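You operate a simulated robot arm through the tools that you are given. There is no shell and no other tool.

The job below is to be done with a simulated two-armed robot. You get a single attempt, and the scene is never put back.

Task
Release the brake, turn the beam to the blue card's bearing, brake again.
Fine: switch the rotator box on first and off last.

The check looks at the end state, three seconds after you hand in, the way a careful person would. Anything else that was tipped, shoved, dropped, spilled or broken makes it a failure.

Robot
Two 7-joint arms with fingered hands on one trunk that stands fixed in place. Base frame: the origin is at the foot of the trunk, x ahead of it, y to its left, z up; the work surface is at about z = 0.76. Readings come in m, degrees, newtons and seconds.
The left shoulder is at [0.2, 0.135, 1.07], the right one opposite. With the tool pointing down near the work surface each hand reaches from about 0.1 to 0.96 m from the base axis, measured 20 degrees to its own side. Payload 4 kg a hand.
Tool frame (each hand has its own): the origin (TCP) lies between the finger pads and is the grasp point; the fingertips stand 0.025 m ahead of it; z points along the fingers, y is the line along which they close. Largest opening 0.088 m; the body of the gripper starts 0.029 m behind the TCP. The gripper is a hand of 4 fingers: y runs from the thumb to the fingers, the wrist lies at [-0.013, -0.106, -0.174] in the tool frame, and closing takes about 1.5 s.
Orientation is that of the tool frame in the base frame, as a unit quaternion [x, y, z, w]. With the fingers straight down and the wrist toward the robot, the tool's x, y and z point along [0, 1, 0], [1, 0, 0] and [0, 0, -1] of the base frame.

Tools
- The arms move only by the tool servo_tool. It takes "left_steps", "right_steps" or both (then of equal length, played together; a hand with none holds still); each is text: rows parted by semicolons, each of 7 numbers parted by spaces: the turn, a rotation vector about the base's x, y, z in degrees, then the shift along the base's x, y, z in mm, then the finger opening in mm, from 0 to 88. In form: ax ay az tx ty tz claw; .... A call has 1 to 20 rows; each row is the pose to reach, as a shift and turn from the pose commanded when the call began. Each row takes 0.2 s and may step no farther than 0.05 m and 8.6 degrees from the row before; otherwise, or with a gripper value out of range, the whole call is refused. A pose out of reach is approached as far as the arm can. The call stops where the force on the tool passes 90 N (or 10 N more than at its start, if that is more) or the arm is blocked; 0.2 s more then pass. The fingers move at their own pace (about 0.153 m/s each) and stop on an object; they squeeze with about 27 N. The grip force told is the motor's: it shows also when the fingers shut on nothing. Time passes only in rows, and 0.2 s behind the last, so rows that repeat a pose let the fingers close. The reply holds the time, the measured pose of the TCP, the force on the tool along the base axes, the opening and the grip force, in the units named above and with some noise, with the torque about the TCP (base axes, N m) and any sound that the robot's microphone picked up.
- Cameras (640 x 400 px; columns grow to the right, rows downward): "scene" is now at [0.1497, -0.0254, 1.7102]; the picture's right is [-0.27, -0.96, 0.00], its down [-0.42, 0.12, -0.90] and it looks along [0.87, -0.25, -0.43] (base axes); focal length 290 px, centre (320, 200). "left" rides on the left gripper at [-0.064, -0.083, -0.098] in its tool frame; the picture's right is [-0.62, -0.37, 0.69], its down [0.71, -0.63, 0.30] and it looks along [0.32, 0.68, 0.65] (tool axes); focal length 265 px, centre (320, 200). "right" rides on the right gripper at [0.064, -0.083, -0.098] in its tool frame; the picture's right is [-0.62, 0.37, -0.69], its down [-0.71, -0.63, 0.30] and it looks along [-0.32, 0.68, 0.65] (tool axes); focal length 265 px, centre (320, 200). There is no depth. A picture from a camera that has moved, and an enlarged one, comes with that camera's place and axes in the base frame and with its lens. The place of the scene camera against the robot may be out by one fixed shift of up to 0.012 m in any direction.
- capture(camera): a new picture of that camera. It takes no simulated time.
- move_column(by): slides the trunk up (or, below 0, down) by that many m; the arms and the scene camera ride with it, the base frame stays. It gives what a move gives, with no picture.
- set_grasp(shape, hand): the hand has 4 fingers and takes this shape, open, in about a second: jaw (thumb against the fingers, like two jaws); tri (thumb and two fingers); tip (a fingertip pinch); poke (one finger out to press); point (the index stretched); flat (the hand flat); cup (the hand cupped); fist (a fist). The gripper value then closes the fingers along that shape, each until it touches; the sizes above hold for jaw. It gives what a move gives, with no picture.
- head_to(pan, tilt): turns the head with the scene camera to pan (to the left, within 97 degrees either way) and tilt (down, from -29 to 69), counted from straight ahead of the robot. It gives what a move gives.
- inspect(camera, box): a new picture of the part [left, top, right, bottom] of that camera's present view, enlarged. It takes no simulated time.
- finish_job(): hands the job in; it is judged then, once.

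Nothing tells you positions but the pictures and the camera data. Unless the task says otherwise, let go and move clear before handing in.

The tools are called after "Call:" by a JSON object that holds its "name" and its "arguments". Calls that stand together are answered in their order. servo_tool: Moves the arms, as the interface text tells. Its arguments: {"type":"object","properties":{"left_steps":{"type":"string"},"right_steps":{"type":"string"}},"required":[]} The other tools are called the same way: move_column (by) slides the trunk up or down; set_grasp (shape, hand) gives the hand a shape; head_to (pan, tilt) turns the head that bears the scene camera; capture (camera) takes a picture; inspect (camera, box) takes an enlarged picture of a part of a camera's view; finish_job () hands the job in.

At the start:

```text
t: 0.0
left_tool_pos: [0.534, 0.1648, 1.4873]
left_tcp_rot: [0.707, 0.707, 0.001, -0.001]
left_ft_force: [0.1, 1.0, 1.1]
left_moment: [0.04, 0.01, 0.0]
left_width: 0.0875
left_grasp_force: 0.0
left_shape: jaw
right_tool_pos: [0.4734, -0.3436, 1.4818]
right_tcp_rot: [0.707, 0.707, 0.001, 0.001]
right_ft_force: [-0.4, 0.3, 0.0]
right_moment: [0.01, -0.04, -0.02]
right_width: 0.0877
right_grasp_force: 0.0
right_shape: jaw
trunk travel left (down, up): [-0.675, 0.095]
head pan, tilt: [-15.8, 25.7]
```

scene: 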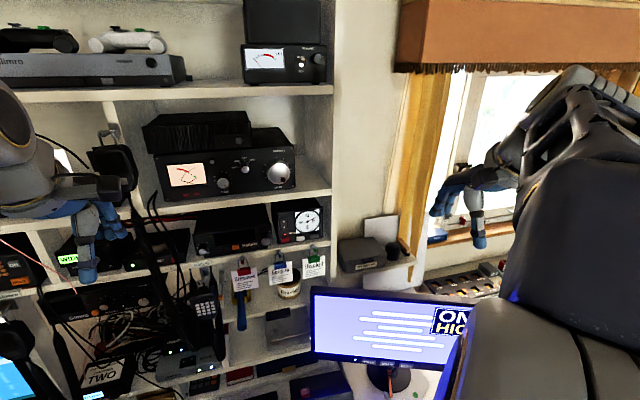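
right: 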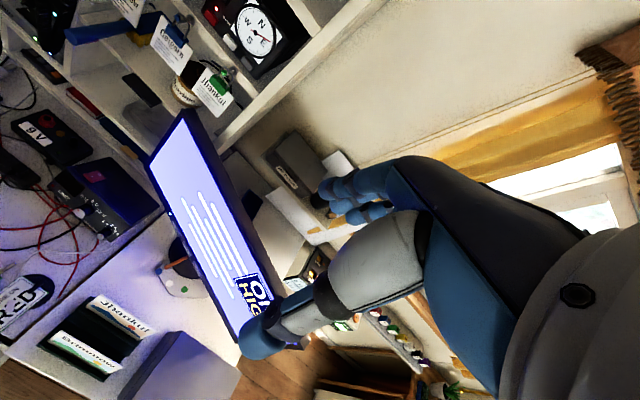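
left: 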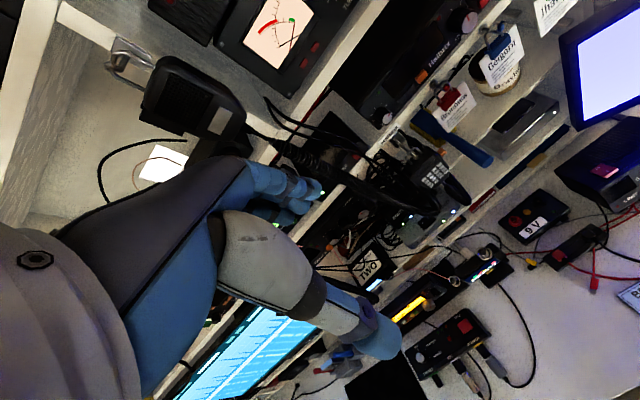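

I see a radio shack shelf with a compass-dial box (the rotator controller) at the right end of a shelf, and three clipped cards (red, blue, green clips) hanging below it. I will look closer at the box and the cards first.

Call:
{"name": "inspect", "arguments": {"camera": "scene", "box": [260, 190, 340, 250]}}

Call:
{"name": "inspect", "arguments": {"camera": "scene", "box": [220, 235, 340, 310]}}

Call:
{"name": "inspect", "arguments": {"camera": "right", "box": [100, 0, 320, 137]}}

Call:
{"name": "inspect", "arguments": {"camera": "left", "box": [380, 0, 620, 150]}}

```text
6.67 times, centred on (300, 220) of scene
camera zoom: at [0.1497, -0.0254, 1.7102], right [-0.27, -0.96, 0.0], down [-0.42, 0.12, -0.9], along [0.87, -0.25, -0.43], focal length 1932 px, centre (453, 67)
```

zoom: 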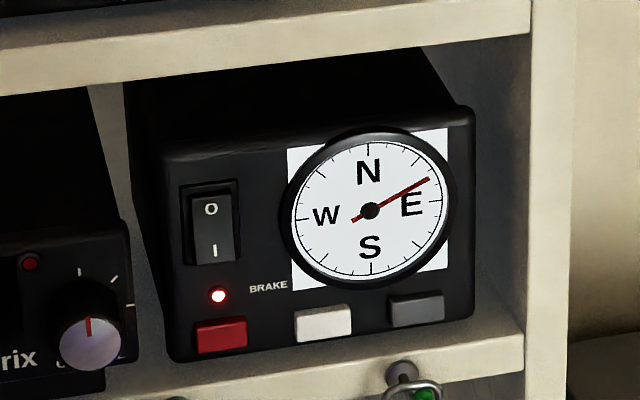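

```text
5.33 times, centred on (280, 272) of scene
camera zoom: at [0.1497, -0.0254, 1.7102], right [-0.27, -0.96, 0.0], down [-0.42, 0.12, -0.9], along [0.87, -0.25, -0.43], focal length 1546 px, centre (533, -187)
```

zoom: 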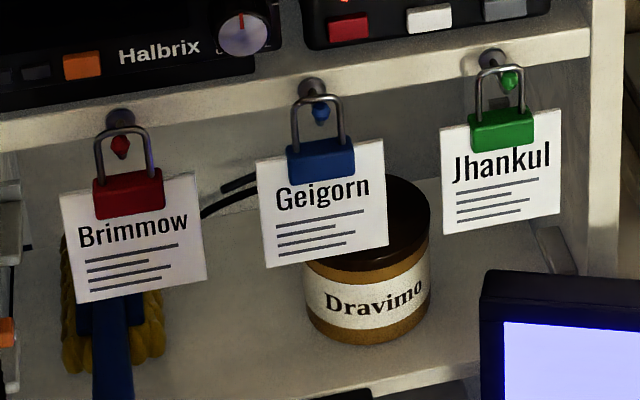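

```text
2.91 times, centred on (210, 68) of right
camera zoom: at [0.3897, -0.2774, 1.5784], right [0.37, -0.62, 0.69], down [-0.63, -0.71, -0.3], along [0.68, -0.32, -0.65], focal length 772 px, centre (640, 582)
```

zoom: 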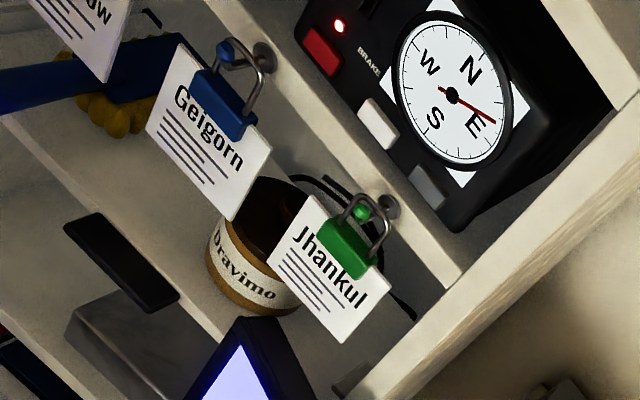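

```text
2.67 times, centred on (500, 75) of left
camera zoom: at [0.4515, 0.1003, 1.5841], right [-0.37, -0.62, -0.69], down [-0.63, 0.71, -0.3], along [0.68, 0.32, -0.65], focal length 708 px, centre (-160, 533)
```

zoom: 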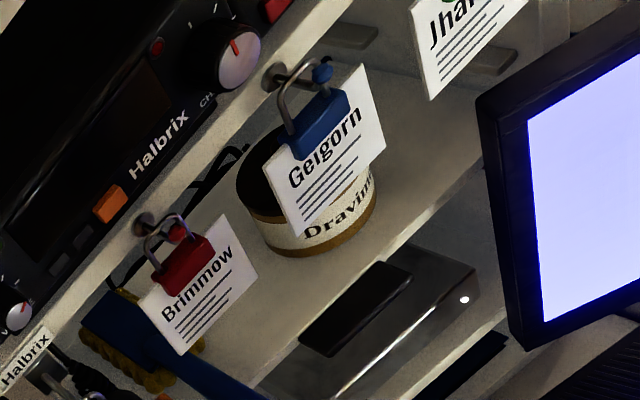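

The rotator box has an O/I rocker, a red BRAKE button with a lamp, and white and grey buttons under the compass dial (needle near 65°). I still have to find the blue card with a bearing, so I look around the desk and at the other cameras.

Call:
{"name": "inspect", "arguments": {"camera": "right", "box": [0, 230, 240, 400]}}

Call:
{"name": "inspect", "arguments": {"camera": "left", "box": [320, 180, 640, 400]}}

Call:
{"name": "head_to", "arguments": {"pan": -10, "tilt": 60}}

Call:
{"name": "capture", "arguments": {"camera": "scene"}}

```text
2.35 times, centred on (120, 315) of right
camera zoom: at [0.3897, -0.2774, 1.5784], right [0.37, -0.62, 0.69], down [-0.63, -0.71, -0.3], along [0.68, -0.32, -0.65], focal length 624 px, centre (791, -71)
```

zoom: 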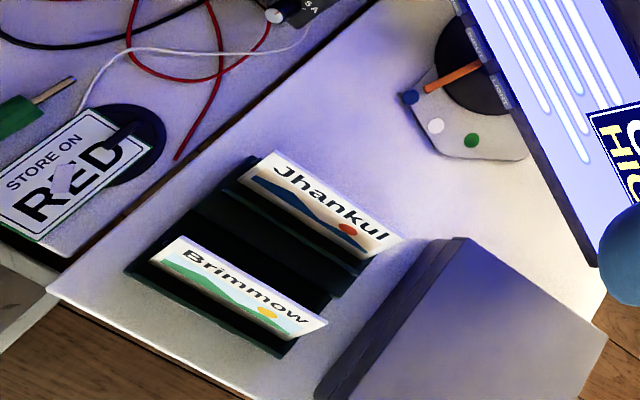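

```text
1.82 times, centred on (480, 290) of left
camera zoom: at [0.4515, 0.1003, 1.5841], right [-0.37, -0.62, -0.69], down [-0.63, 0.71, -0.3], along [0.68, 0.32, -0.65], focal length 483 px, centre (29, 36)
```

zoom: 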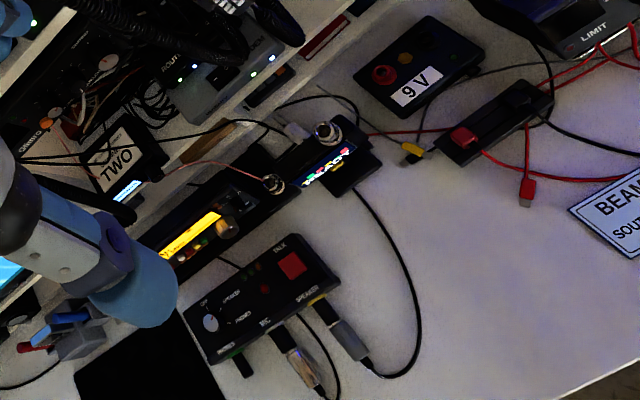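

```text
t: 1.0
left_tool_pos: [0.534, 0.1661, 1.487]
left_tcp_rot: [0.708, 0.706, 0.0, 0.0]
left_ft_force: [-0.4, 0.2, -0.6]
left_moment: [0.04, -0.03, -0.02]
left_width: 0.0874
left_grasp_force: 0.1
left_shape: jaw
right_tool_pos: [0.4732, -0.342, 1.4803]
right_tcp_rot: [0.707, 0.707, -0.001, 0.0]
right_ft_force: [0.0, -0.2, -0.1]
right_moment: [0.0, -0.01, 0.03]
right_width: 0.0879
right_grasp_force: 0.1
right_shape: jaw
trunk travel left (down, up): [-0.675, 0.095]
head pan, tilt: [-10.0, 60.0]
```

```text
taken
camera scene: at [0.1269, -0.0119, 1.6612], right [-0.17, -0.98, 0.0], down [-0.85, 0.15, -0.5], along [0.49, -0.09, -0.87], focal length 290 px, centre (320, 200)
```

scene: 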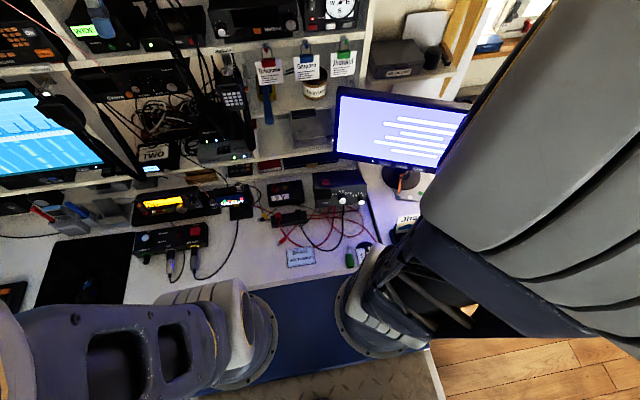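

On the desk I see a card reading "BEAM SOUTH…" and another "STORE ON RED", which seem to be the instruction cards. I zoom in on these.

Call:
{"name": "inspect", "arguments": {"camera": "scene", "box": [270, 230, 390, 275]}}

Call:
{"name": "inspect", "arguments": {"camera": "scene", "box": [380, 190, 440, 235]}}

Call:
{"name": "inspect", "arguments": {"camera": "left", "box": [560, 260, 640, 320]}}

Call:
{"name": "inspect", "arguments": {"camera": "right", "box": [0, 100, 180, 340]}}

Call:
{"name": "inspect", "arguments": {"camera": "scene", "box": [0, 150, 280, 320]}}

```text
5.33 times, centred on (330, 252) of scene
camera zoom: at [0.1269, -0.0119, 1.6612], right [-0.17, -0.98, 0.0], down [-0.85, 0.15, -0.5], along [0.49, -0.09, -0.87], focal length 1546 px, centre (267, -80)
```

zoom: 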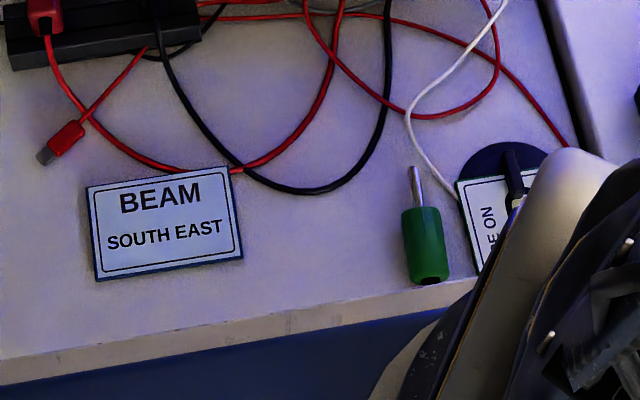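

```text
8.89 times, centred on (410, 212) of scene
camera zoom: at [0.1269, -0.0119, 1.6612], right [-0.17, -0.98, 0.0], down [-0.85, 0.15, -0.5], along [0.49, -0.09, -0.87], focal length 2577 px, centre (-480, 89)
```

zoom: 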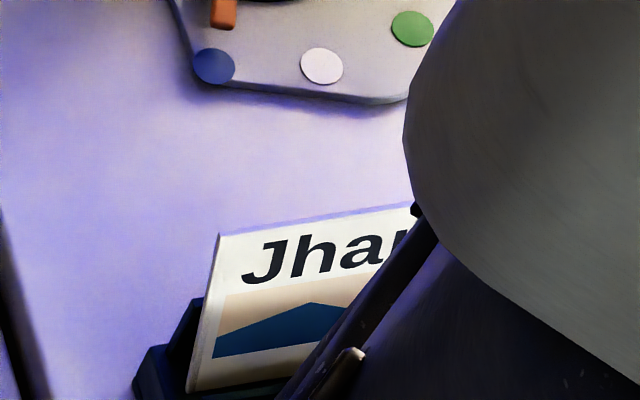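

```text
6.67 times, centred on (600, 290) of left
camera zoom: at [0.4515, 0.1003, 1.5841], right [-0.37, -0.62, -0.69], down [-0.63, 0.71, -0.3], along [0.68, 0.32, -0.65], focal length 1769 px, centre (-1547, -400)
```

zoom: 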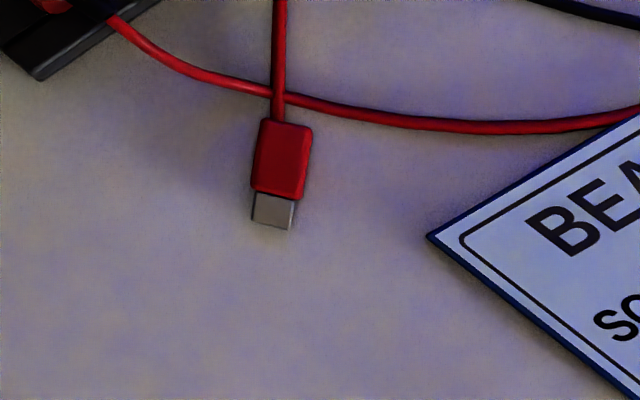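

```text
1.67 times, centred on (90, 220) of right
camera zoom: at [0.3897, -0.2774, 1.5784], right [0.37, -0.62, 0.69], down [-0.63, -0.71, -0.3], along [0.68, -0.32, -0.65], focal length 442 px, centre (703, 167)
```

zoom: 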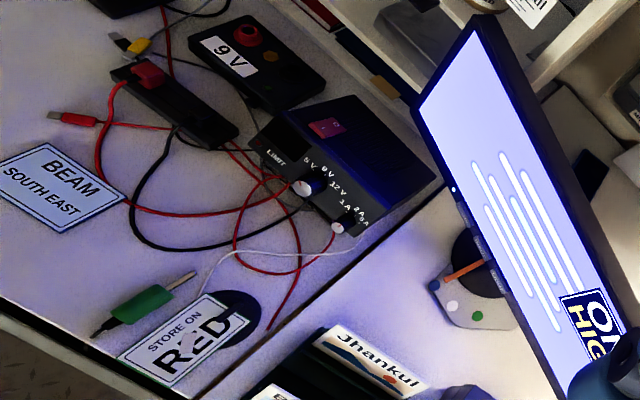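

```text
2.29 times, centred on (140, 235) of scene
camera zoom: at [0.1269, -0.0119, 1.6612], right [-0.17, -0.98, 0.0], down [-0.85, 0.15, -0.5], along [0.49, -0.09, -0.87], focal length 663 px, centre (731, 120)
```

zoom: 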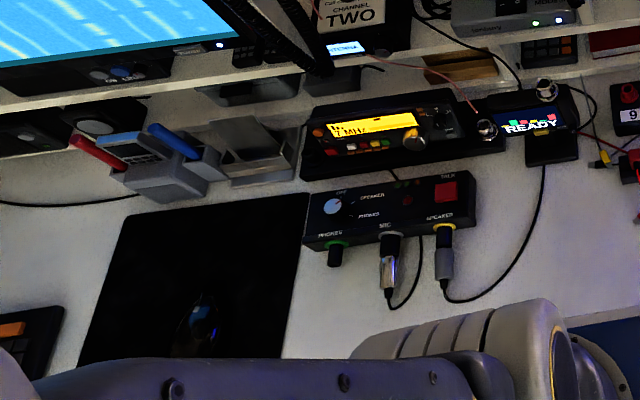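

The "BEAM SOUTH EAST" card looks light blue with a blue edge; I want to rule out other bearing cards, including the blue note on the monitor, so I look over the rest of the room.

Call:
{"name": "head_to", "arguments": {"pan": 35, "tilt": 35}}

Call:
{"name": "capture", "arguments": {"camera": "scene"}}

Call:
{"name": "head_to", "arguments": {"pan": 80, "tilt": 40}}

Call:
{"name": "capture", "arguments": {"camera": "scene"}}

Call:
{"name": "head_to", "arguments": {"pan": -60, "tilt": 40}}

Call:
{"name": "capture", "arguments": {"camera": "scene"}}

Call:
{"name": "head_to", "arguments": {"pan": -20, "tilt": 0}}

Call:
{"name": "capture", "arguments": {"camera": "scene"}}

```text
t: 2.1
left_tool_pos: [0.533, 0.1652, 1.4877]
left_tcp_rot: [0.707, 0.707, 0.0, 0.0]
left_ft_force: [0.0, 0.0, 0.6]
left_moment: [0.01, 0.03, -0.01]
left_width: 0.0876
left_grasp_force: 0.1
left_shape: jaw
right_tool_pos: [0.4736, -0.3416, 1.4805]
right_tcp_rot: [0.707, 0.707, 0.0, -0.001]
right_ft_force: [0.1, 0.3, -0.2]
right_moment: [-0.01, 0.03, 0.0]
right_width: 0.0876
right_grasp_force: 0.0
right_shape: jaw
trunk travel left (down, up): [-0.675, 0.095]
head pan, tilt: [35.0, 35.0]
```

```text
taken
camera scene: at [0.1334, 0.0501, 1.6954], right [0.57, -0.82, 0.0], down [-0.47, -0.33, -0.82], along [0.67, 0.47, -0.57], focal length 290 px, centre (320, 200)
```

scene: 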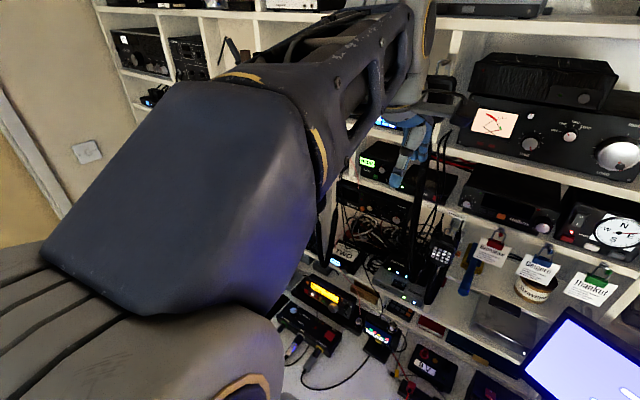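

```text
t: 3.2
left_tool_pos: [0.5334, 0.1649, 1.4866]
left_tcp_rot: [0.707, 0.707, 0.001, 0.0]
left_ft_force: [1.2, 0.1, 0.5]
left_moment: [0.0, 0.02, 0.02]
left_width: 0.0876
left_grasp_force: 0.0
left_shape: jaw
right_tool_pos: [0.4728, -0.3426, 1.4805]
right_tcp_rot: [0.707, 0.707, 0.0, 0.001]
right_ft_force: [-0.3, -0.4, 0.0]
right_moment: [0.0, -0.05, -0.03]
right_width: 0.0875
right_grasp_force: 0.0
right_shape: jaw
trunk travel left (down, up): [-0.675, 0.095]
head pan, tilt: [80.0, 40.0]
```

```text
taken
camera scene: at [0.076, 0.0834, 1.6879], right [0.98, -0.17, 0.0], down [-0.11, -0.63, -0.77], along [0.13, 0.75, -0.64], focal length 290 px, centre (320, 200)
```

scene: 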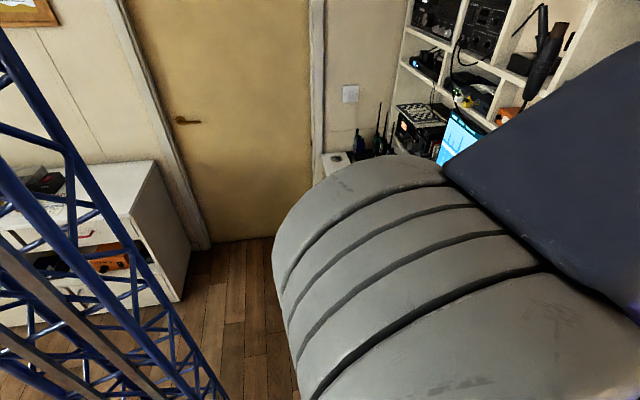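

```text
t: 5.5
left_tool_pos: [0.5348, 0.164, 1.4867]
left_tcp_rot: [0.707, 0.707, 0.0, 0.0]
left_ft_force: [0.6, 0.2, -0.1]
left_moment: [0.04, -0.01, 0.02]
left_width: 0.0878
left_grasp_force: 0.0
left_shape: jaw
right_tool_pos: [0.473, -0.3427, 1.4813]
right_tcp_rot: [0.707, 0.707, 0.0, 0.0]
right_ft_force: [0.1, -0.1, -0.5]
right_moment: [-0.03, 0.01, 0.0]
right_width: 0.0877
right_grasp_force: 0.0
right_shape: jaw
trunk travel left (down, up): [-0.675, 0.095]
head pan, tilt: [-60.0, 40.0]
```

```text
taken
camera scene: at [0.1037, -0.0739, 1.6879], right [-0.87, -0.5, 0.0], down [-0.32, 0.56, -0.77], along [0.38, -0.66, -0.64], focal length 290 px, centre (320, 200)
```

scene: 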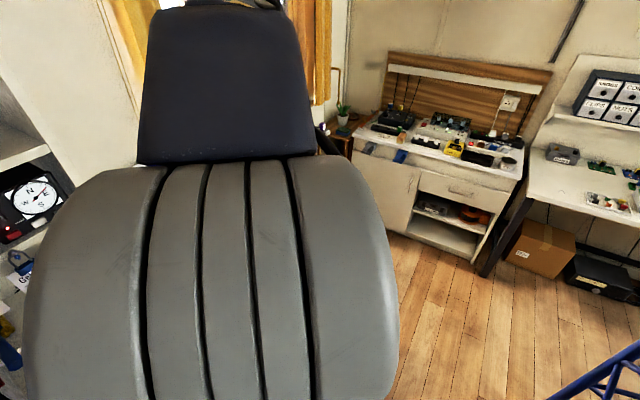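

```text
t: 6.5
left_tool_pos: [0.5342, 0.1648, 1.4866]
left_tcp_rot: [0.707, 0.707, 0.0, 0.0]
left_ft_force: [0.6, 0.2, -0.6]
left_moment: [0.0, 0.0, 0.01]
left_width: 0.0877
left_grasp_force: 0.0
left_shape: jaw
right_tool_pos: [0.4736, -0.3428, 1.4808]
right_tcp_rot: [0.707, 0.707, 0.0, 0.0]
right_ft_force: [0.7, 0.2, -0.2]
right_moment: [0.0, -0.01, -0.02]
right_width: 0.0878
right_grasp_force: 0.1
right_shape: jaw
trunk travel left (down, up): [-0.675, 0.095]
head pan, tilt: [-20.0, 0.0]
```

```text
taken
camera scene: at [0.1458, -0.0312, 1.7516], right [-0.34, -0.94, 0.0], down [0.0, 0.0, -1.0], along [0.94, -0.34, 0.0], focal length 290 px, centre (320, 200)
```

scene: 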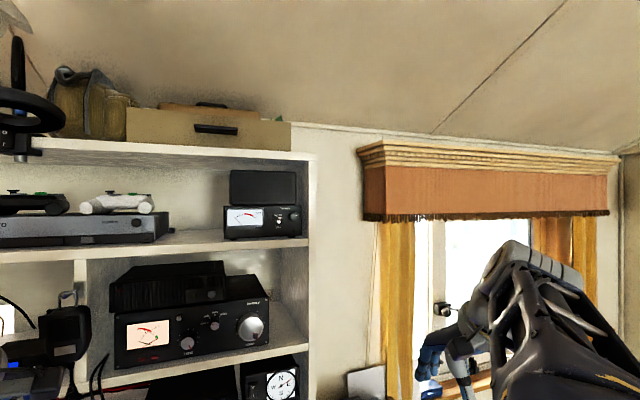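

Only one bearing card is visible, the light blue "BEAM SOUTH EAST" card (135°), and from two views I place the dial at about [0.777, -0.170, 1.336]. I shape the right hand to poke while it is in free space and look again at the box.

Call:
{"name": "set_grasp", "arguments": {"hand": "right", "shape": "poke"}}

Call:
{"name": "head_to", "arguments": {"pan": -18, "tilt": 25}}

Call:
{"name": "capture", "arguments": {"camera": "right"}}

Call:
{"name": "capture", "arguments": {"camera": "scene"}}

Call:
{"name": "inspect", "arguments": {"camera": "scene", "box": [270, 190, 350, 240]}}

```text
t: 7.4
left_tool_pos: [0.5342, 0.1663, 1.4867]
left_tcp_rot: [0.707, 0.707, 0.0, 0.0]
left_ft_force: [-0.1, 0.4, 0.7]
left_moment: [0.01, -0.02, -0.02]
left_width: 0.0875
left_grasp_force: 0.0
left_shape: jaw
right_tool_pos: [0.4721, -0.3422, 1.4818]
right_tcp_rot: [0.707, 0.707, 0.0, 0.001]
right_ft_force: [-1.1, 0.2, -1.0]
right_moment: [0.01, -0.02, -0.01]
right_width: 0.0
right_grasp_force: 0.1
right_shape: poke
trunk travel left (down, up): [-0.675, 0.095]
head pan, tilt: [-20.0, 0.0]
```

```text
t: 8.3
left_tool_pos: [0.5342, 0.1652, 1.4874]
left_tcp_rot: [0.707, 0.707, 0.0, 0.0]
left_ft_force: [0.3, 0.3, 0.0]
left_moment: [0.01, -0.02, 0.0]
left_width: 0.0872
left_grasp_force: 0.1
left_shape: jaw
right_tool_pos: [0.4726, -0.3422, 1.4808]
right_tcp_rot: [0.708, 0.707, 0.001, 0.0]
right_ft_force: [0.7, 0.1, -0.2]
right_moment: [-0.01, -0.01, -0.01]
right_width: 0.0001
right_grasp_force: 0.1
right_shape: poke
trunk travel left (down, up): [-0.675, 0.095]
head pan, tilt: [-18.0, 25.0]
```

```text
taken
camera right: at [0.3897, -0.2774, 1.5784], right [0.37, -0.62, 0.69], down [-0.63, -0.71, -0.3], along [0.68, -0.32, -0.65], focal length 265 px, centre (320, 200)
```

right: 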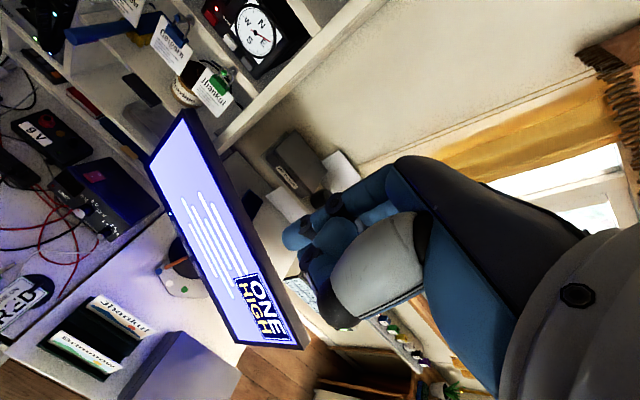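

```text
taken
camera scene: at [0.1488, -0.0288, 1.7113], right [-0.31, -0.95, 0.0], down [-0.4, 0.13, -0.91], along [0.86, -0.28, -0.42], focal length 290 px, centre (320, 200)
```

scene: 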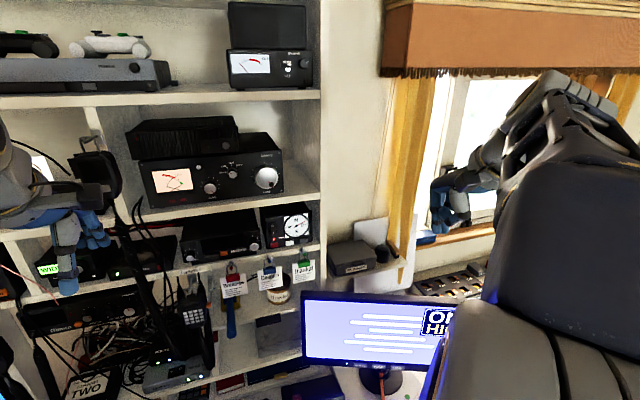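

```text
8.00 times, centred on (310, 215) of scene
camera zoom: at [0.1488, -0.0288, 1.7113], right [-0.31, -0.95, 0.0], down [-0.4, 0.13, -0.91], along [0.86, -0.28, -0.42], focal length 2319 px, centre (400, 80)
```

zoom: 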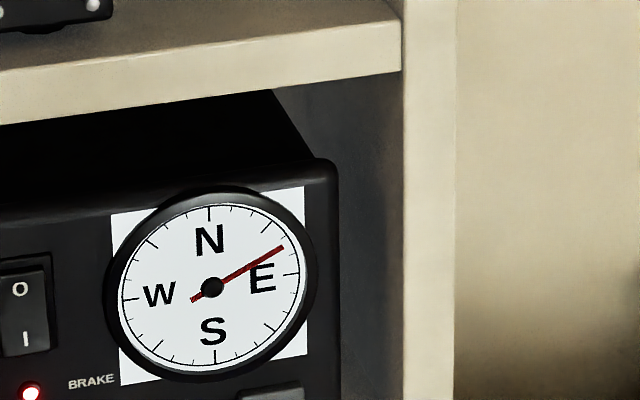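

The monitor note says "ONE HIGH", so it isn't a bearing; the target stays South East. I check the shape of the poke finger and the rocker more closely.

Call:
{"name": "inspect", "arguments": {"camera": "right", "box": [240, 140, 480, 340]}}

Call:
{"name": "inspect", "arguments": {"camera": "scene", "box": [255, 200, 320, 256]}}

Call:
{"name": "inspect", "arguments": {"camera": "scene", "box": [400, 130, 560, 260]}}

Call:
{"name": "inspect", "arguments": {"camera": "right", "box": [190, 0, 310, 75]}}

```text
2.00 times, centred on (360, 240) of right
camera zoom: at [0.3897, -0.2774, 1.5784], right [0.37, -0.62, 0.69], down [-0.63, -0.71, -0.3], along [0.68, -0.32, -0.65], focal length 531 px, centre (240, 120)
```

zoom: 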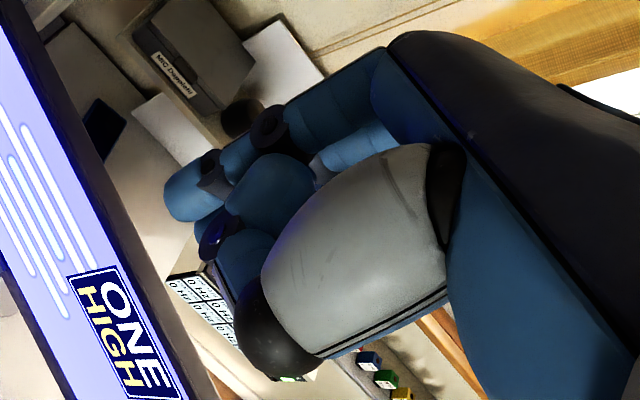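

```text
7.14 times, centred on (288, 228) of scene
camera zoom: at [0.1488, -0.0288, 1.7113], right [-0.31, -0.95, 0.0], down [-0.4, 0.13, -0.91], along [0.86, -0.28, -0.42], focal length 2071 px, centre (552, 0)
```

zoom: 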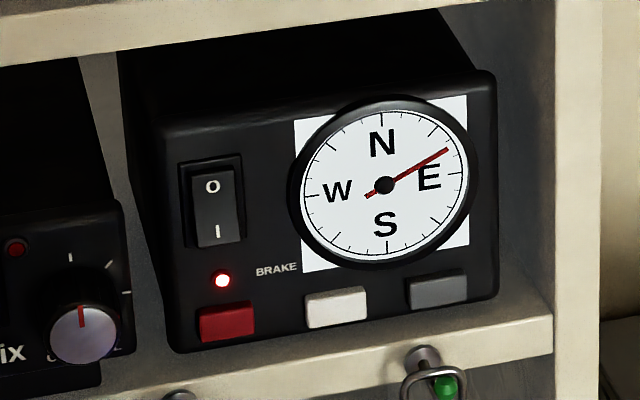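

```text
3.08 times, centred on (480, 195) of scene
camera zoom: at [0.1488, -0.0288, 1.7113], right [-0.31, -0.95, 0.0], down [-0.4, 0.13, -0.91], along [0.86, -0.28, -0.42], focal length 892 px, centre (-172, 215)
```

zoom: 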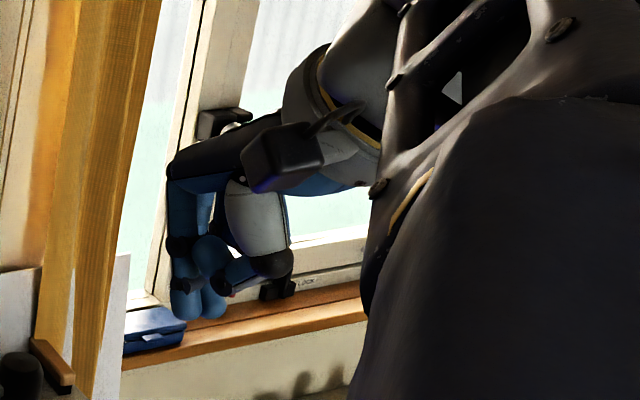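

```text
5.33 times, centred on (250, 38) of right
camera zoom: at [0.3897, -0.2774, 1.5784], right [0.37, -0.62, 0.69], down [-0.63, -0.71, -0.3], along [0.68, -0.32, -0.65], focal length 1416 px, centre (693, 1067)
```

zoom: 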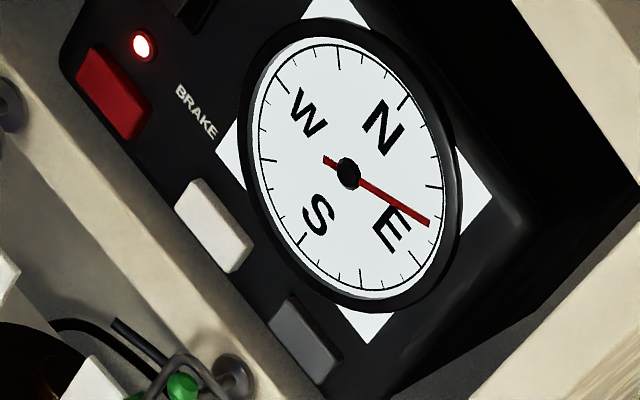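

The poke finger's tip seems to sit about 2 cm ahead of the TCP, close to the tool axis. I swing the right hand to a staging pose in front of the box (finger pointing forward and 30° down), well clear of the shelf, and look.

Call:
{"name": "servo_tool", "arguments": {"right_steps": "0 -8 0 10 25 -5 0; 0 -16 0 20 50 -15 0; 0 -24 0 30 80 -30 0; 0 -32 0 40 110 -45 0; 0 -40 0 50 135 -60 0; 0 -48 0 60 160 -75 0; 0 -54 0 70 180 -85 0; 0 -60 0 80 190 -90 0; 0 -60 0 80 190 -90 0"}}

Call:
{"name": "capture", "arguments": {"camera": "scene"}}

Call:
{"name": "capture", "arguments": {"camera": "right"}}

```text
t: 10.3
left_tool_pos: [0.5342, 0.1653, 1.4875]
left_tcp_rot: [0.707, 0.707, -0.001, 0.0]
left_ft_force: [0.0, 0.1, -0.6]
left_moment: [-0.04, 0.05, -0.01]
left_width: 0.0879
left_grasp_force: 0.0
left_shape: jaw
right_tool_pos: [0.5829, -0.1585, 1.423]
right_tcp_rot: [0.613, 0.613, 0.353, 0.353]
right_ft_force: [0.0, 0.4, 0.2]
right_moment: [0.0, 0.01, 0.0]
right_width: 0.0
right_grasp_force: 0.1
right_shape: poke
right hand out of reach, approached as far as the arm can: row 7, 8, 9
trunk travel left (down, up): [-0.675, 0.095]
head pan, tilt: [-18.0, 25.0]
```

```text
taken
camera scene: at [0.1488, -0.0287, 1.7112], right [-0.31, -0.95, 0.0], down [-0.4, 0.13, -0.91], along [0.86, -0.28, -0.42], focal length 290 px, centre (320, 200)
```

scene: 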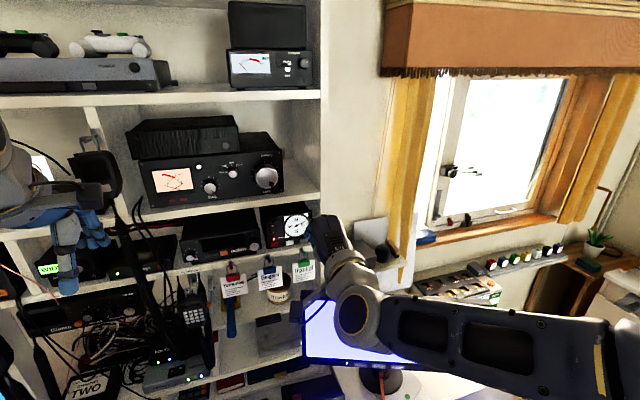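

```text
taken
camera right: at [0.4539, -0.0933, 1.3995], right [-0.42, -0.62, 0.67], down [-0.05, -0.71, -0.7], along [0.91, -0.32, 0.27], focal length 265 px, centre (320, 200)
```

right: 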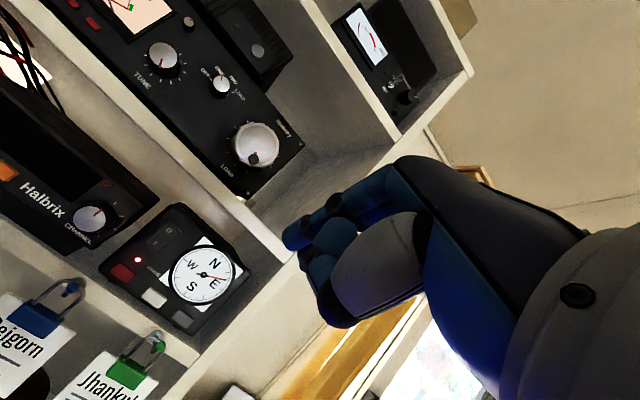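

The arm reached [0.583, -0.159, 1.423] with the right pitch (the commanded point was slightly too near the body). I zoom in on the hand to find the pressing fingertip and on the box from this new view.

Call:
{"name": "inspect", "arguments": {"camera": "right", "box": [250, 150, 410, 340]}}

Call:
{"name": "inspect", "arguments": {"camera": "right", "box": [80, 190, 260, 350]}}

Call:
{"name": "inspect", "arguments": {"camera": "scene", "box": [250, 190, 400, 290]}}

```text
2.11 times, centred on (330, 245) of right
camera zoom: at [0.4539, -0.0933, 1.3995], right [-0.42, -0.62, 0.67], down [-0.05, -0.71, -0.7], along [0.91, -0.32, 0.27], focal length 559 px, centre (299, 105)
```

zoom: 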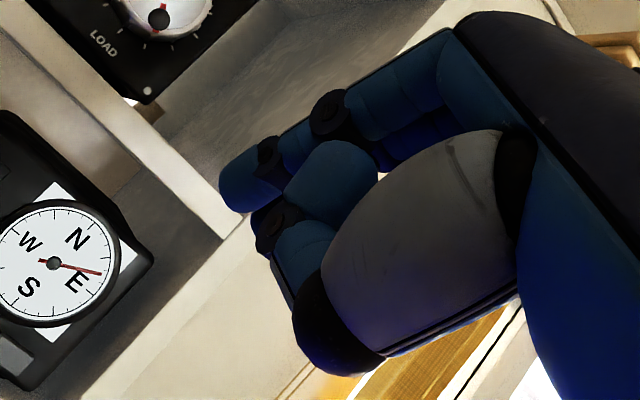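

```text
2.50 times, centred on (170, 270) of right
camera zoom: at [0.4539, -0.0933, 1.3995], right [-0.42, -0.62, 0.67], down [-0.05, -0.71, -0.7], along [0.91, -0.32, 0.27], focal length 664 px, centre (695, 25)
```

zoom: 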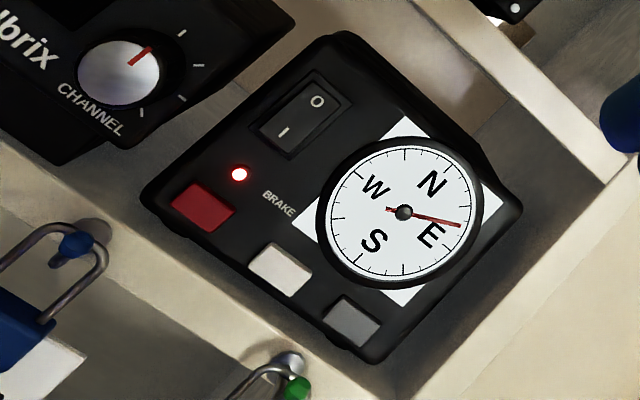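

```text
4.00 times, centred on (325, 240) of scene
camera zoom: at [0.1488, -0.0287, 1.7112], right [-0.31, -0.95, 0.0], down [-0.4, 0.13, -0.91], along [0.86, -0.28, -0.42], focal length 1160 px, centre (300, 40)
```

zoom: 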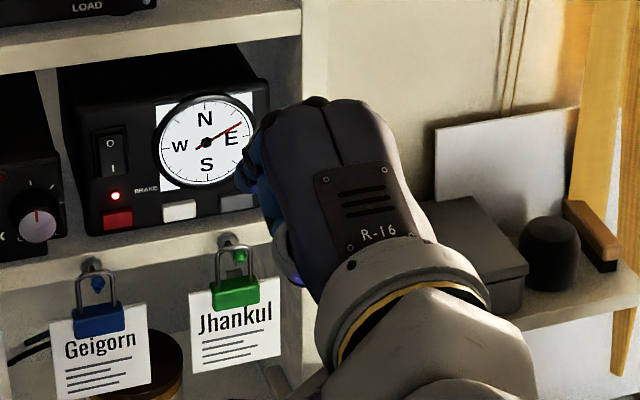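

The index finger is the pressing one, with its tip at about tool [0.009, 0, 0.023]; the box features come out at rocker [0.775, -0.108, 1.337], red brake button [.., -0.109, 1.286], white [.., -0.149, 1.286] and grey [.., -0.187, 1.286]. I look closely at the rocker to see which end is pressed in now.

Call:
{"name": "inspect", "arguments": {"camera": "right", "box": [140, 205, 190, 260]}}

Call:
{"name": "inspect", "arguments": {"camera": "scene", "box": [268, 210, 300, 250]}}

Call:
{"name": "inspect", "arguments": {"camera": "right", "box": [110, 240, 220, 340]}}

```text
7.27 times, centred on (165, 232) of right
camera zoom: at [0.4539, -0.0933, 1.3995], right [-0.42, -0.62, 0.67], down [-0.05, -0.71, -0.7], along [0.91, -0.32, 0.27], focal length 1930 px, centre (1447, -36)
```

zoom: 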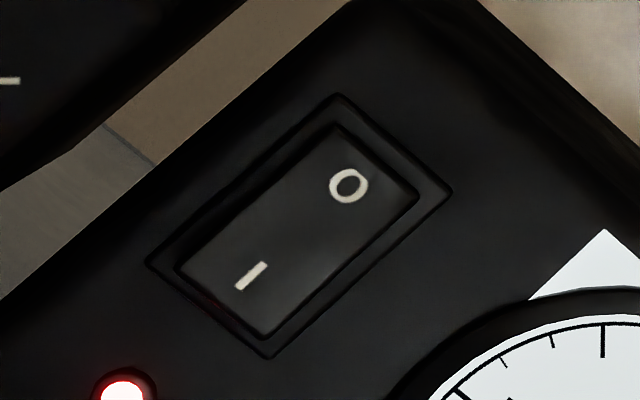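

```text
10.00 times, centred on (284, 230) of scene
camera zoom: at [0.1488, -0.0287, 1.7112], right [-0.31, -0.95, 0.0], down [-0.4, 0.13, -0.91], along [0.86, -0.28, -0.42], focal length 2899 px, centre (680, -100)
```

zoom: 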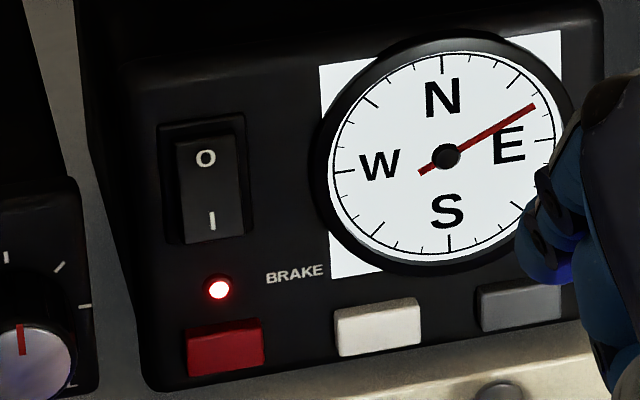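

```text
4.00 times, centred on (165, 290) of right
camera zoom: at [0.4539, -0.0933, 1.3995], right [-0.42, -0.62, 0.67], down [-0.05, -0.71, -0.7], along [0.91, -0.32, 0.27], focal length 1062 px, centre (940, -160)
```

zoom: 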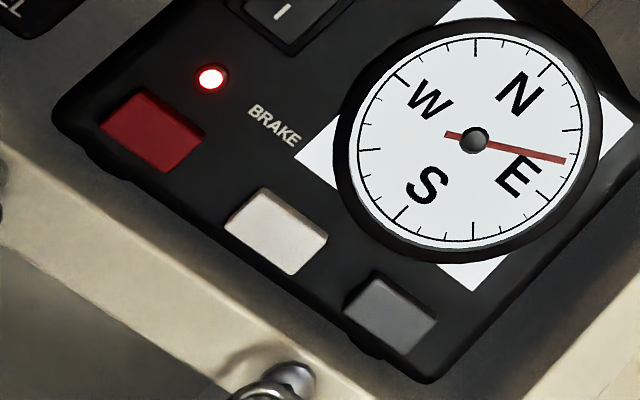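

The rocker's "I" end stands proud and the "O" end is pressed in, so the box is off and I must press the lower "I" end. I bring the finger in nearer in front of the rocker with a steeper 50° pitch (more clearance above the padlocks), still clear of everything.

Call:
{"name": "servo_tool", "arguments": {"right_steps": "0 5 0 30 15 -15 0; 0 10 0 60 30 -30 0; 0 10 0 60 30 -30 0"}}

Call:
{"name": "capture", "arguments": {"camera": "right"}}

Call:
{"name": "capture", "arguments": {"camera": "scene"}}

```text
t: 11.1
left_tool_pos: [0.5344, 0.1648, 1.4872]
left_tcp_rot: [0.707, 0.707, 0.0, 0.0]
left_ft_force: [-0.6, -0.4, 0.2]
left_moment: [0.01, -0.03, 0.02]
left_width: 0.0876
left_grasp_force: 0.0
left_shape: jaw
right_tool_pos: [0.6412, -0.1277, 1.3932]
right_tcp_rot: [0.641, 0.641, 0.298, 0.299]
right_ft_force: [0.3, -0.2, 0.3]
right_moment: [-0.01, 0.01, -0.03]
right_width: 0.0
right_grasp_force: 0.1
right_shape: poke
trunk travel left (down, up): [-0.675, 0.095]
head pan, tilt: [-18.0, 25.0]
```

```text
taken
camera right: at [0.5123, -0.0628, 1.3922], right [-0.29, -0.62, 0.73], down [-0.17, -0.71, -0.68], along [0.94, -0.32, 0.1], focal length 265 px, centre (320, 200)
```

right: 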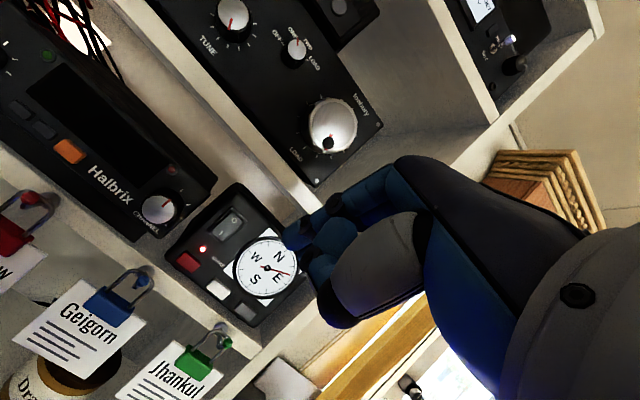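

```text
taken
camera scene: at [0.1488, -0.0288, 1.7112], right [-0.31, -0.95, 0.0], down [-0.4, 0.13, -0.91], along [0.86, -0.28, -0.42], focal length 290 px, centre (320, 200)
```

scene: 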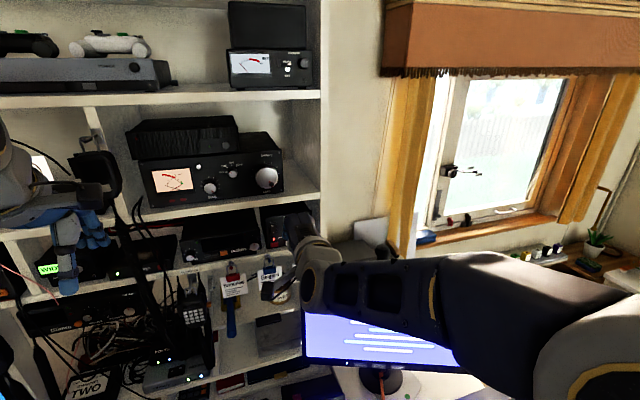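

The hand follows commands exactly now (TCP [0.641, -0.128, 1.393], 50° pitch). I zoom in to refine the rocker and fingertip positions before touching.

Call:
{"name": "inspect", "arguments": {"camera": "right", "box": [150, 170, 350, 340]}}

Call:
{"name": "inspect", "arguments": {"camera": "scene", "box": [250, 195, 340, 255]}}

```text
2.35 times, centred on (250, 255) of right
camera zoom: at [0.5123, -0.0628, 1.3922], right [-0.29, -0.62, 0.73], down [-0.17, -0.71, -0.68], along [0.94, -0.32, 0.1], focal length 624 px, centre (485, 71)
```

zoom: 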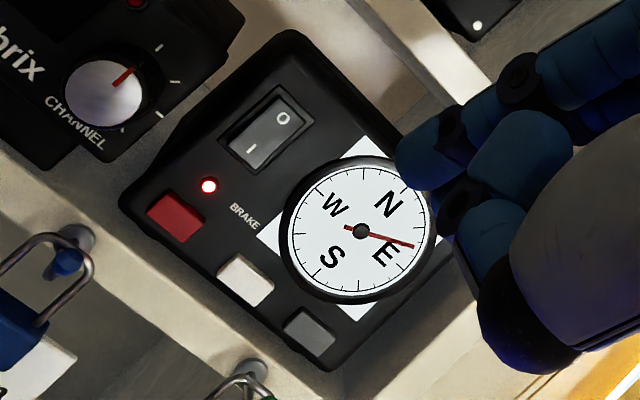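

```text
6.67 times, centred on (295, 225) of scene
camera zoom: at [0.1488, -0.0288, 1.7112], right [-0.31, -0.95, 0.0], down [-0.4, 0.13, -0.91], along [0.86, -0.28, -0.42], focal length 1932 px, centre (487, 33)
```

zoom: 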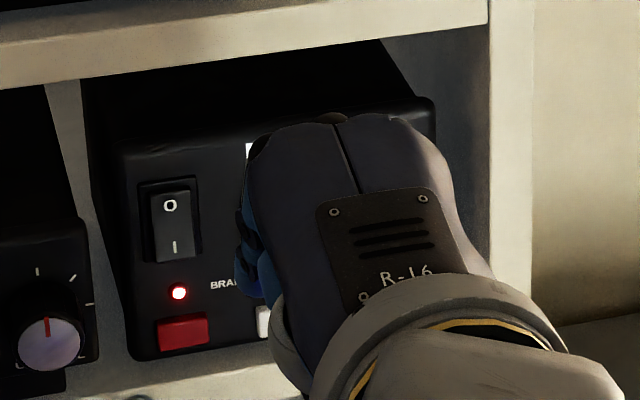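

Both views agree on the rocker ("I" end at about [0.78, -0.108, 1.327]) and the buttons. I move to a standoff about 3 cm in front of the "I" end and check alignment.

Call:
{"name": "servo_tool", "arguments": {"right_steps": "0 0 0 20 11 -30 0; 0 0 0 50 11 -56 0; 0 0 0 79 11 -56 0; 0 0 0 79 11 -56 0"}}

Call:
{"name": "capture", "arguments": {"camera": "right"}}

Call:
{"name": "inspect", "arguments": {"camera": "right", "box": [190, 130, 390, 290]}}

Call:
{"name": "inspect", "arguments": {"camera": "scene", "box": [240, 195, 340, 275]}}

```text
t: 12.1
left_tool_pos: [0.5342, 0.1647, 1.4882]
left_tcp_rot: [0.707, 0.707, -0.001, 0.0]
left_ft_force: [-0.8, 0.6, -0.3]
left_moment: [-0.01, 0.02, 0.01]
left_width: 0.0876
left_grasp_force: 0.0
left_shape: jaw
right_tool_pos: [0.7202, -0.1157, 1.3381]
right_tcp_rot: [0.641, 0.641, 0.299, 0.298]
right_ft_force: [0.2, -0.1, -0.8]
right_moment: [0.01, 0.01, 0.01]
right_width: 0.0001
right_grasp_force: 0.0
right_shape: poke
trunk travel left (down, up): [-0.675, 0.095]
head pan, tilt: [-18.0, 25.0]
```

```text
taken
camera right: at [0.5917, -0.0516, 1.3366], right [-0.29, -0.62, 0.73], down [-0.17, -0.71, -0.68], along [0.94, -0.32, 0.1], focal length 265 px, centre (320, 200)
```

right: 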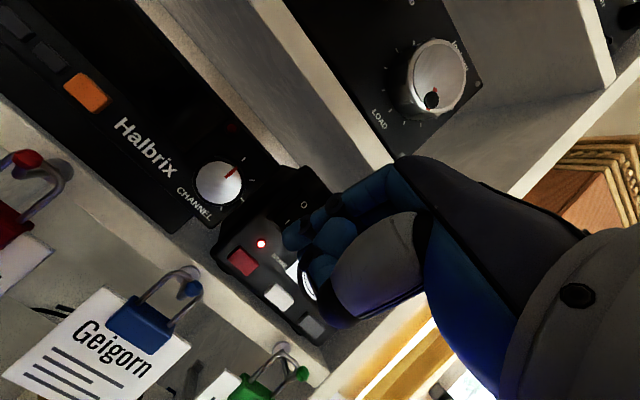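

```text
2.50 times, centred on (290, 210) of right
camera zoom: at [0.5917, -0.0516, 1.3366], right [-0.29, -0.62, 0.73], down [-0.17, -0.71, -0.68], along [0.94, -0.32, 0.1], focal length 664 px, centre (395, 175)
```

zoom: 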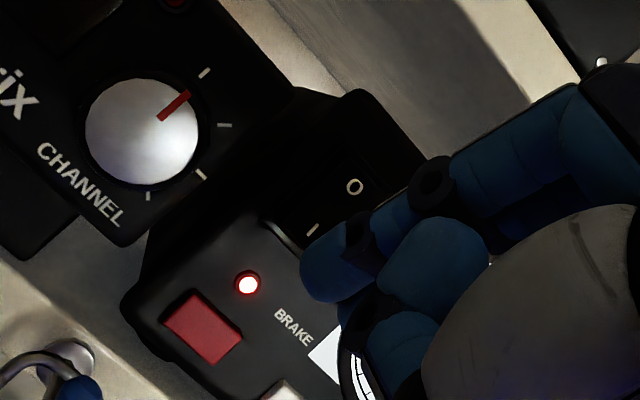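

```text
5.00 times, centred on (290, 235) of scene
camera zoom: at [0.1488, -0.0288, 1.7112], right [-0.31, -0.95, 0.0], down [-0.4, 0.13, -0.91], along [0.86, -0.28, -0.42], focal length 1449 px, centre (470, 25)
```

zoom: 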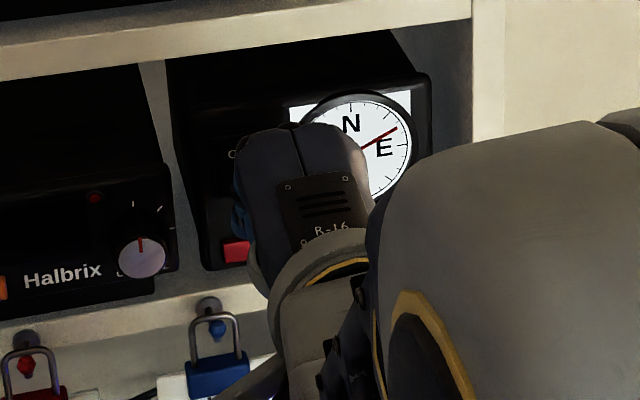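

The fingertip is lined up with the lower end of the rocker but a few millimetres low, so I raise it 4 mm, shift 2 mm right and advance gently, watching the force.

Call:
{"name": "servo_tool", "arguments": {"right_steps": "0 0 0 0 -2 4 0; 0 0 0 10 -2 4 0; 0 0 0 20 -2 4 0; 0 0 0 20 -2 4 0"}}

Call:
{"name": "inspect", "arguments": {"camera": "right", "box": [190, 130, 390, 290]}}

```text
t: 13.1
left_tool_pos: [0.534, 0.1658, 1.4882]
left_tcp_rot: [0.707, 0.707, 0.001, 0.0]
left_ft_force: [0.2, 0.1, -0.7]
left_moment: [0.04, -0.03, -0.01]
left_width: 0.0875
left_grasp_force: 0.2
left_shape: jaw
right_tool_pos: [0.7398, -0.1182, 1.3416]
right_tcp_rot: [0.641, 0.641, 0.298, 0.299]
right_ft_force: [-0.5, 0.0, -0.3]
right_moment: [-0.04, -0.04, 0.0]
right_width: 0.0002
right_grasp_force: 0.1
right_shape: poke
trunk travel left (down, up): [-0.675, 0.095]
head pan, tilt: [-18.0, 25.0]
```

```text
2.50 times, centred on (290, 210) of right
camera zoom: at [0.6114, -0.0536, 1.3406], right [-0.29, -0.62, 0.73], down [-0.17, -0.71, -0.68], along [0.94, -0.32, 0.1], focal length 664 px, centre (395, 175)
```

zoom: 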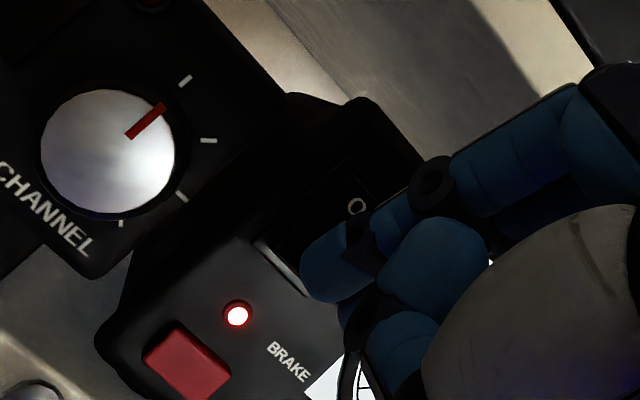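

The "I" mark is now right behind the fingertip. I advance in small steps.

Call:
{"name": "servo_tool", "arguments": {"right_steps": "0 0 0 3 0 0 0; 0 0 0 6 0 0 0; 0 0 0 9 0 0 0"}}

```text
t: 13.9
left_tool_pos: [0.534, 0.1646, 1.4873]
left_tcp_rot: [0.707, 0.707, 0.001, 0.0]
left_ft_force: [0.6, -0.3, -0.3]
left_moment: [-0.03, 0.02, -0.02]
left_width: 0.0876
left_grasp_force: 0.0
left_shape: jaw
right_tool_pos: [0.7492, -0.1192, 1.3413]
right_tcp_rot: [0.641, 0.641, 0.298, 0.298]
right_ft_force: [-0.9, -0.5, -0.8]
right_moment: [-0.02, 0.07, -0.03]
right_width: 0.0
right_grasp_force: 0.0
right_shape: poke
trunk travel left (down, up): [-0.675, 0.095]
head pan, tilt: [-18.0, 25.0]
```

Call:
{"name": "servo_tool", "arguments": {"right_steps": "0 0 0 2 0 0 0; 0 0 0 4 0 0 0"}}

Call:
{"name": "inspect", "arguments": {"camera": "right", "box": [190, 130, 390, 290]}}

```text
t: 14.5
left_tool_pos: [0.5325, 0.1658, 1.4888]
left_tcp_rot: [0.707, 0.707, 0.0, 0.0]
left_ft_force: [0.1, 0.7, 0.1]
left_moment: [0.03, -0.02, 0.0]
left_width: 0.0877
left_grasp_force: 0.0
left_shape: jaw
right_tool_pos: [0.7526, -0.1183, 1.3416]
right_tcp_rot: [0.641, 0.641, 0.299, 0.299]
right_ft_force: [-12.0, 1.2, 2.9]
right_moment: [0.0, 0.14, 0.07]
right_width: 0.0002
right_grasp_force: 0.1
right_shape: poke
trunk travel left (down, up): [-0.675, 0.095]
head pan, tilt: [-18.0, 25.0]
```

```text
2.50 times, centred on (290, 210) of right
camera zoom: at [0.6231, -0.0535, 1.3406], right [-0.29, -0.62, 0.73], down [-0.17, -0.71, -0.68], along [0.94, -0.32, 0.1], focal length 664 px, centre (395, 175)
```

zoom: 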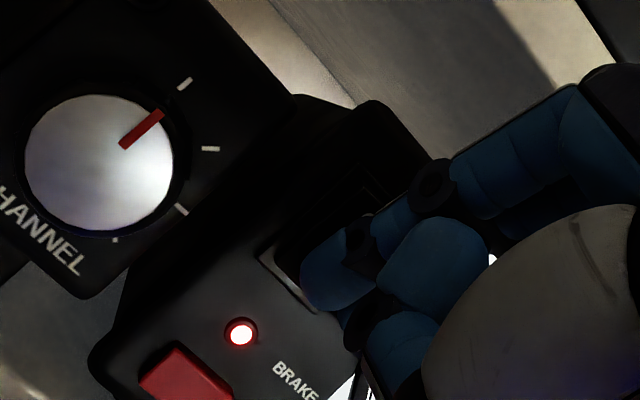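

Contact at 12 N with the fingertip on the rocker. I push another millimetre or two, reading the force and listening for a click.

Call:
{"name": "servo_tool", "arguments": {"right_steps": "0 0 0 1 0 0 0; 0 0 0 1 0 0 0"}}

```text
t: 15.1
left_tool_pos: [0.5324, 0.1645, 1.4881]
left_tcp_rot: [0.707, 0.707, 0.0, -0.001]
left_ft_force: [-0.6, -0.3, -0.3]
left_moment: [-0.02, -0.01, 0.06]
left_width: 0.0878
left_grasp_force: 0.0
left_shape: jaw
right_tool_pos: [0.753, -0.1179, 1.3419]
right_tcp_rot: [0.641, 0.641, 0.298, 0.298]
right_ft_force: [-23.1, 2.4, 3.0]
right_moment: [0.04, 0.28, 0.15]
right_width: 0.0
right_grasp_force: 0.0
right_shape: poke
trunk travel left (down, up): [-0.675, 0.095]
head pan, tilt: [-18.0, 25.0]
```

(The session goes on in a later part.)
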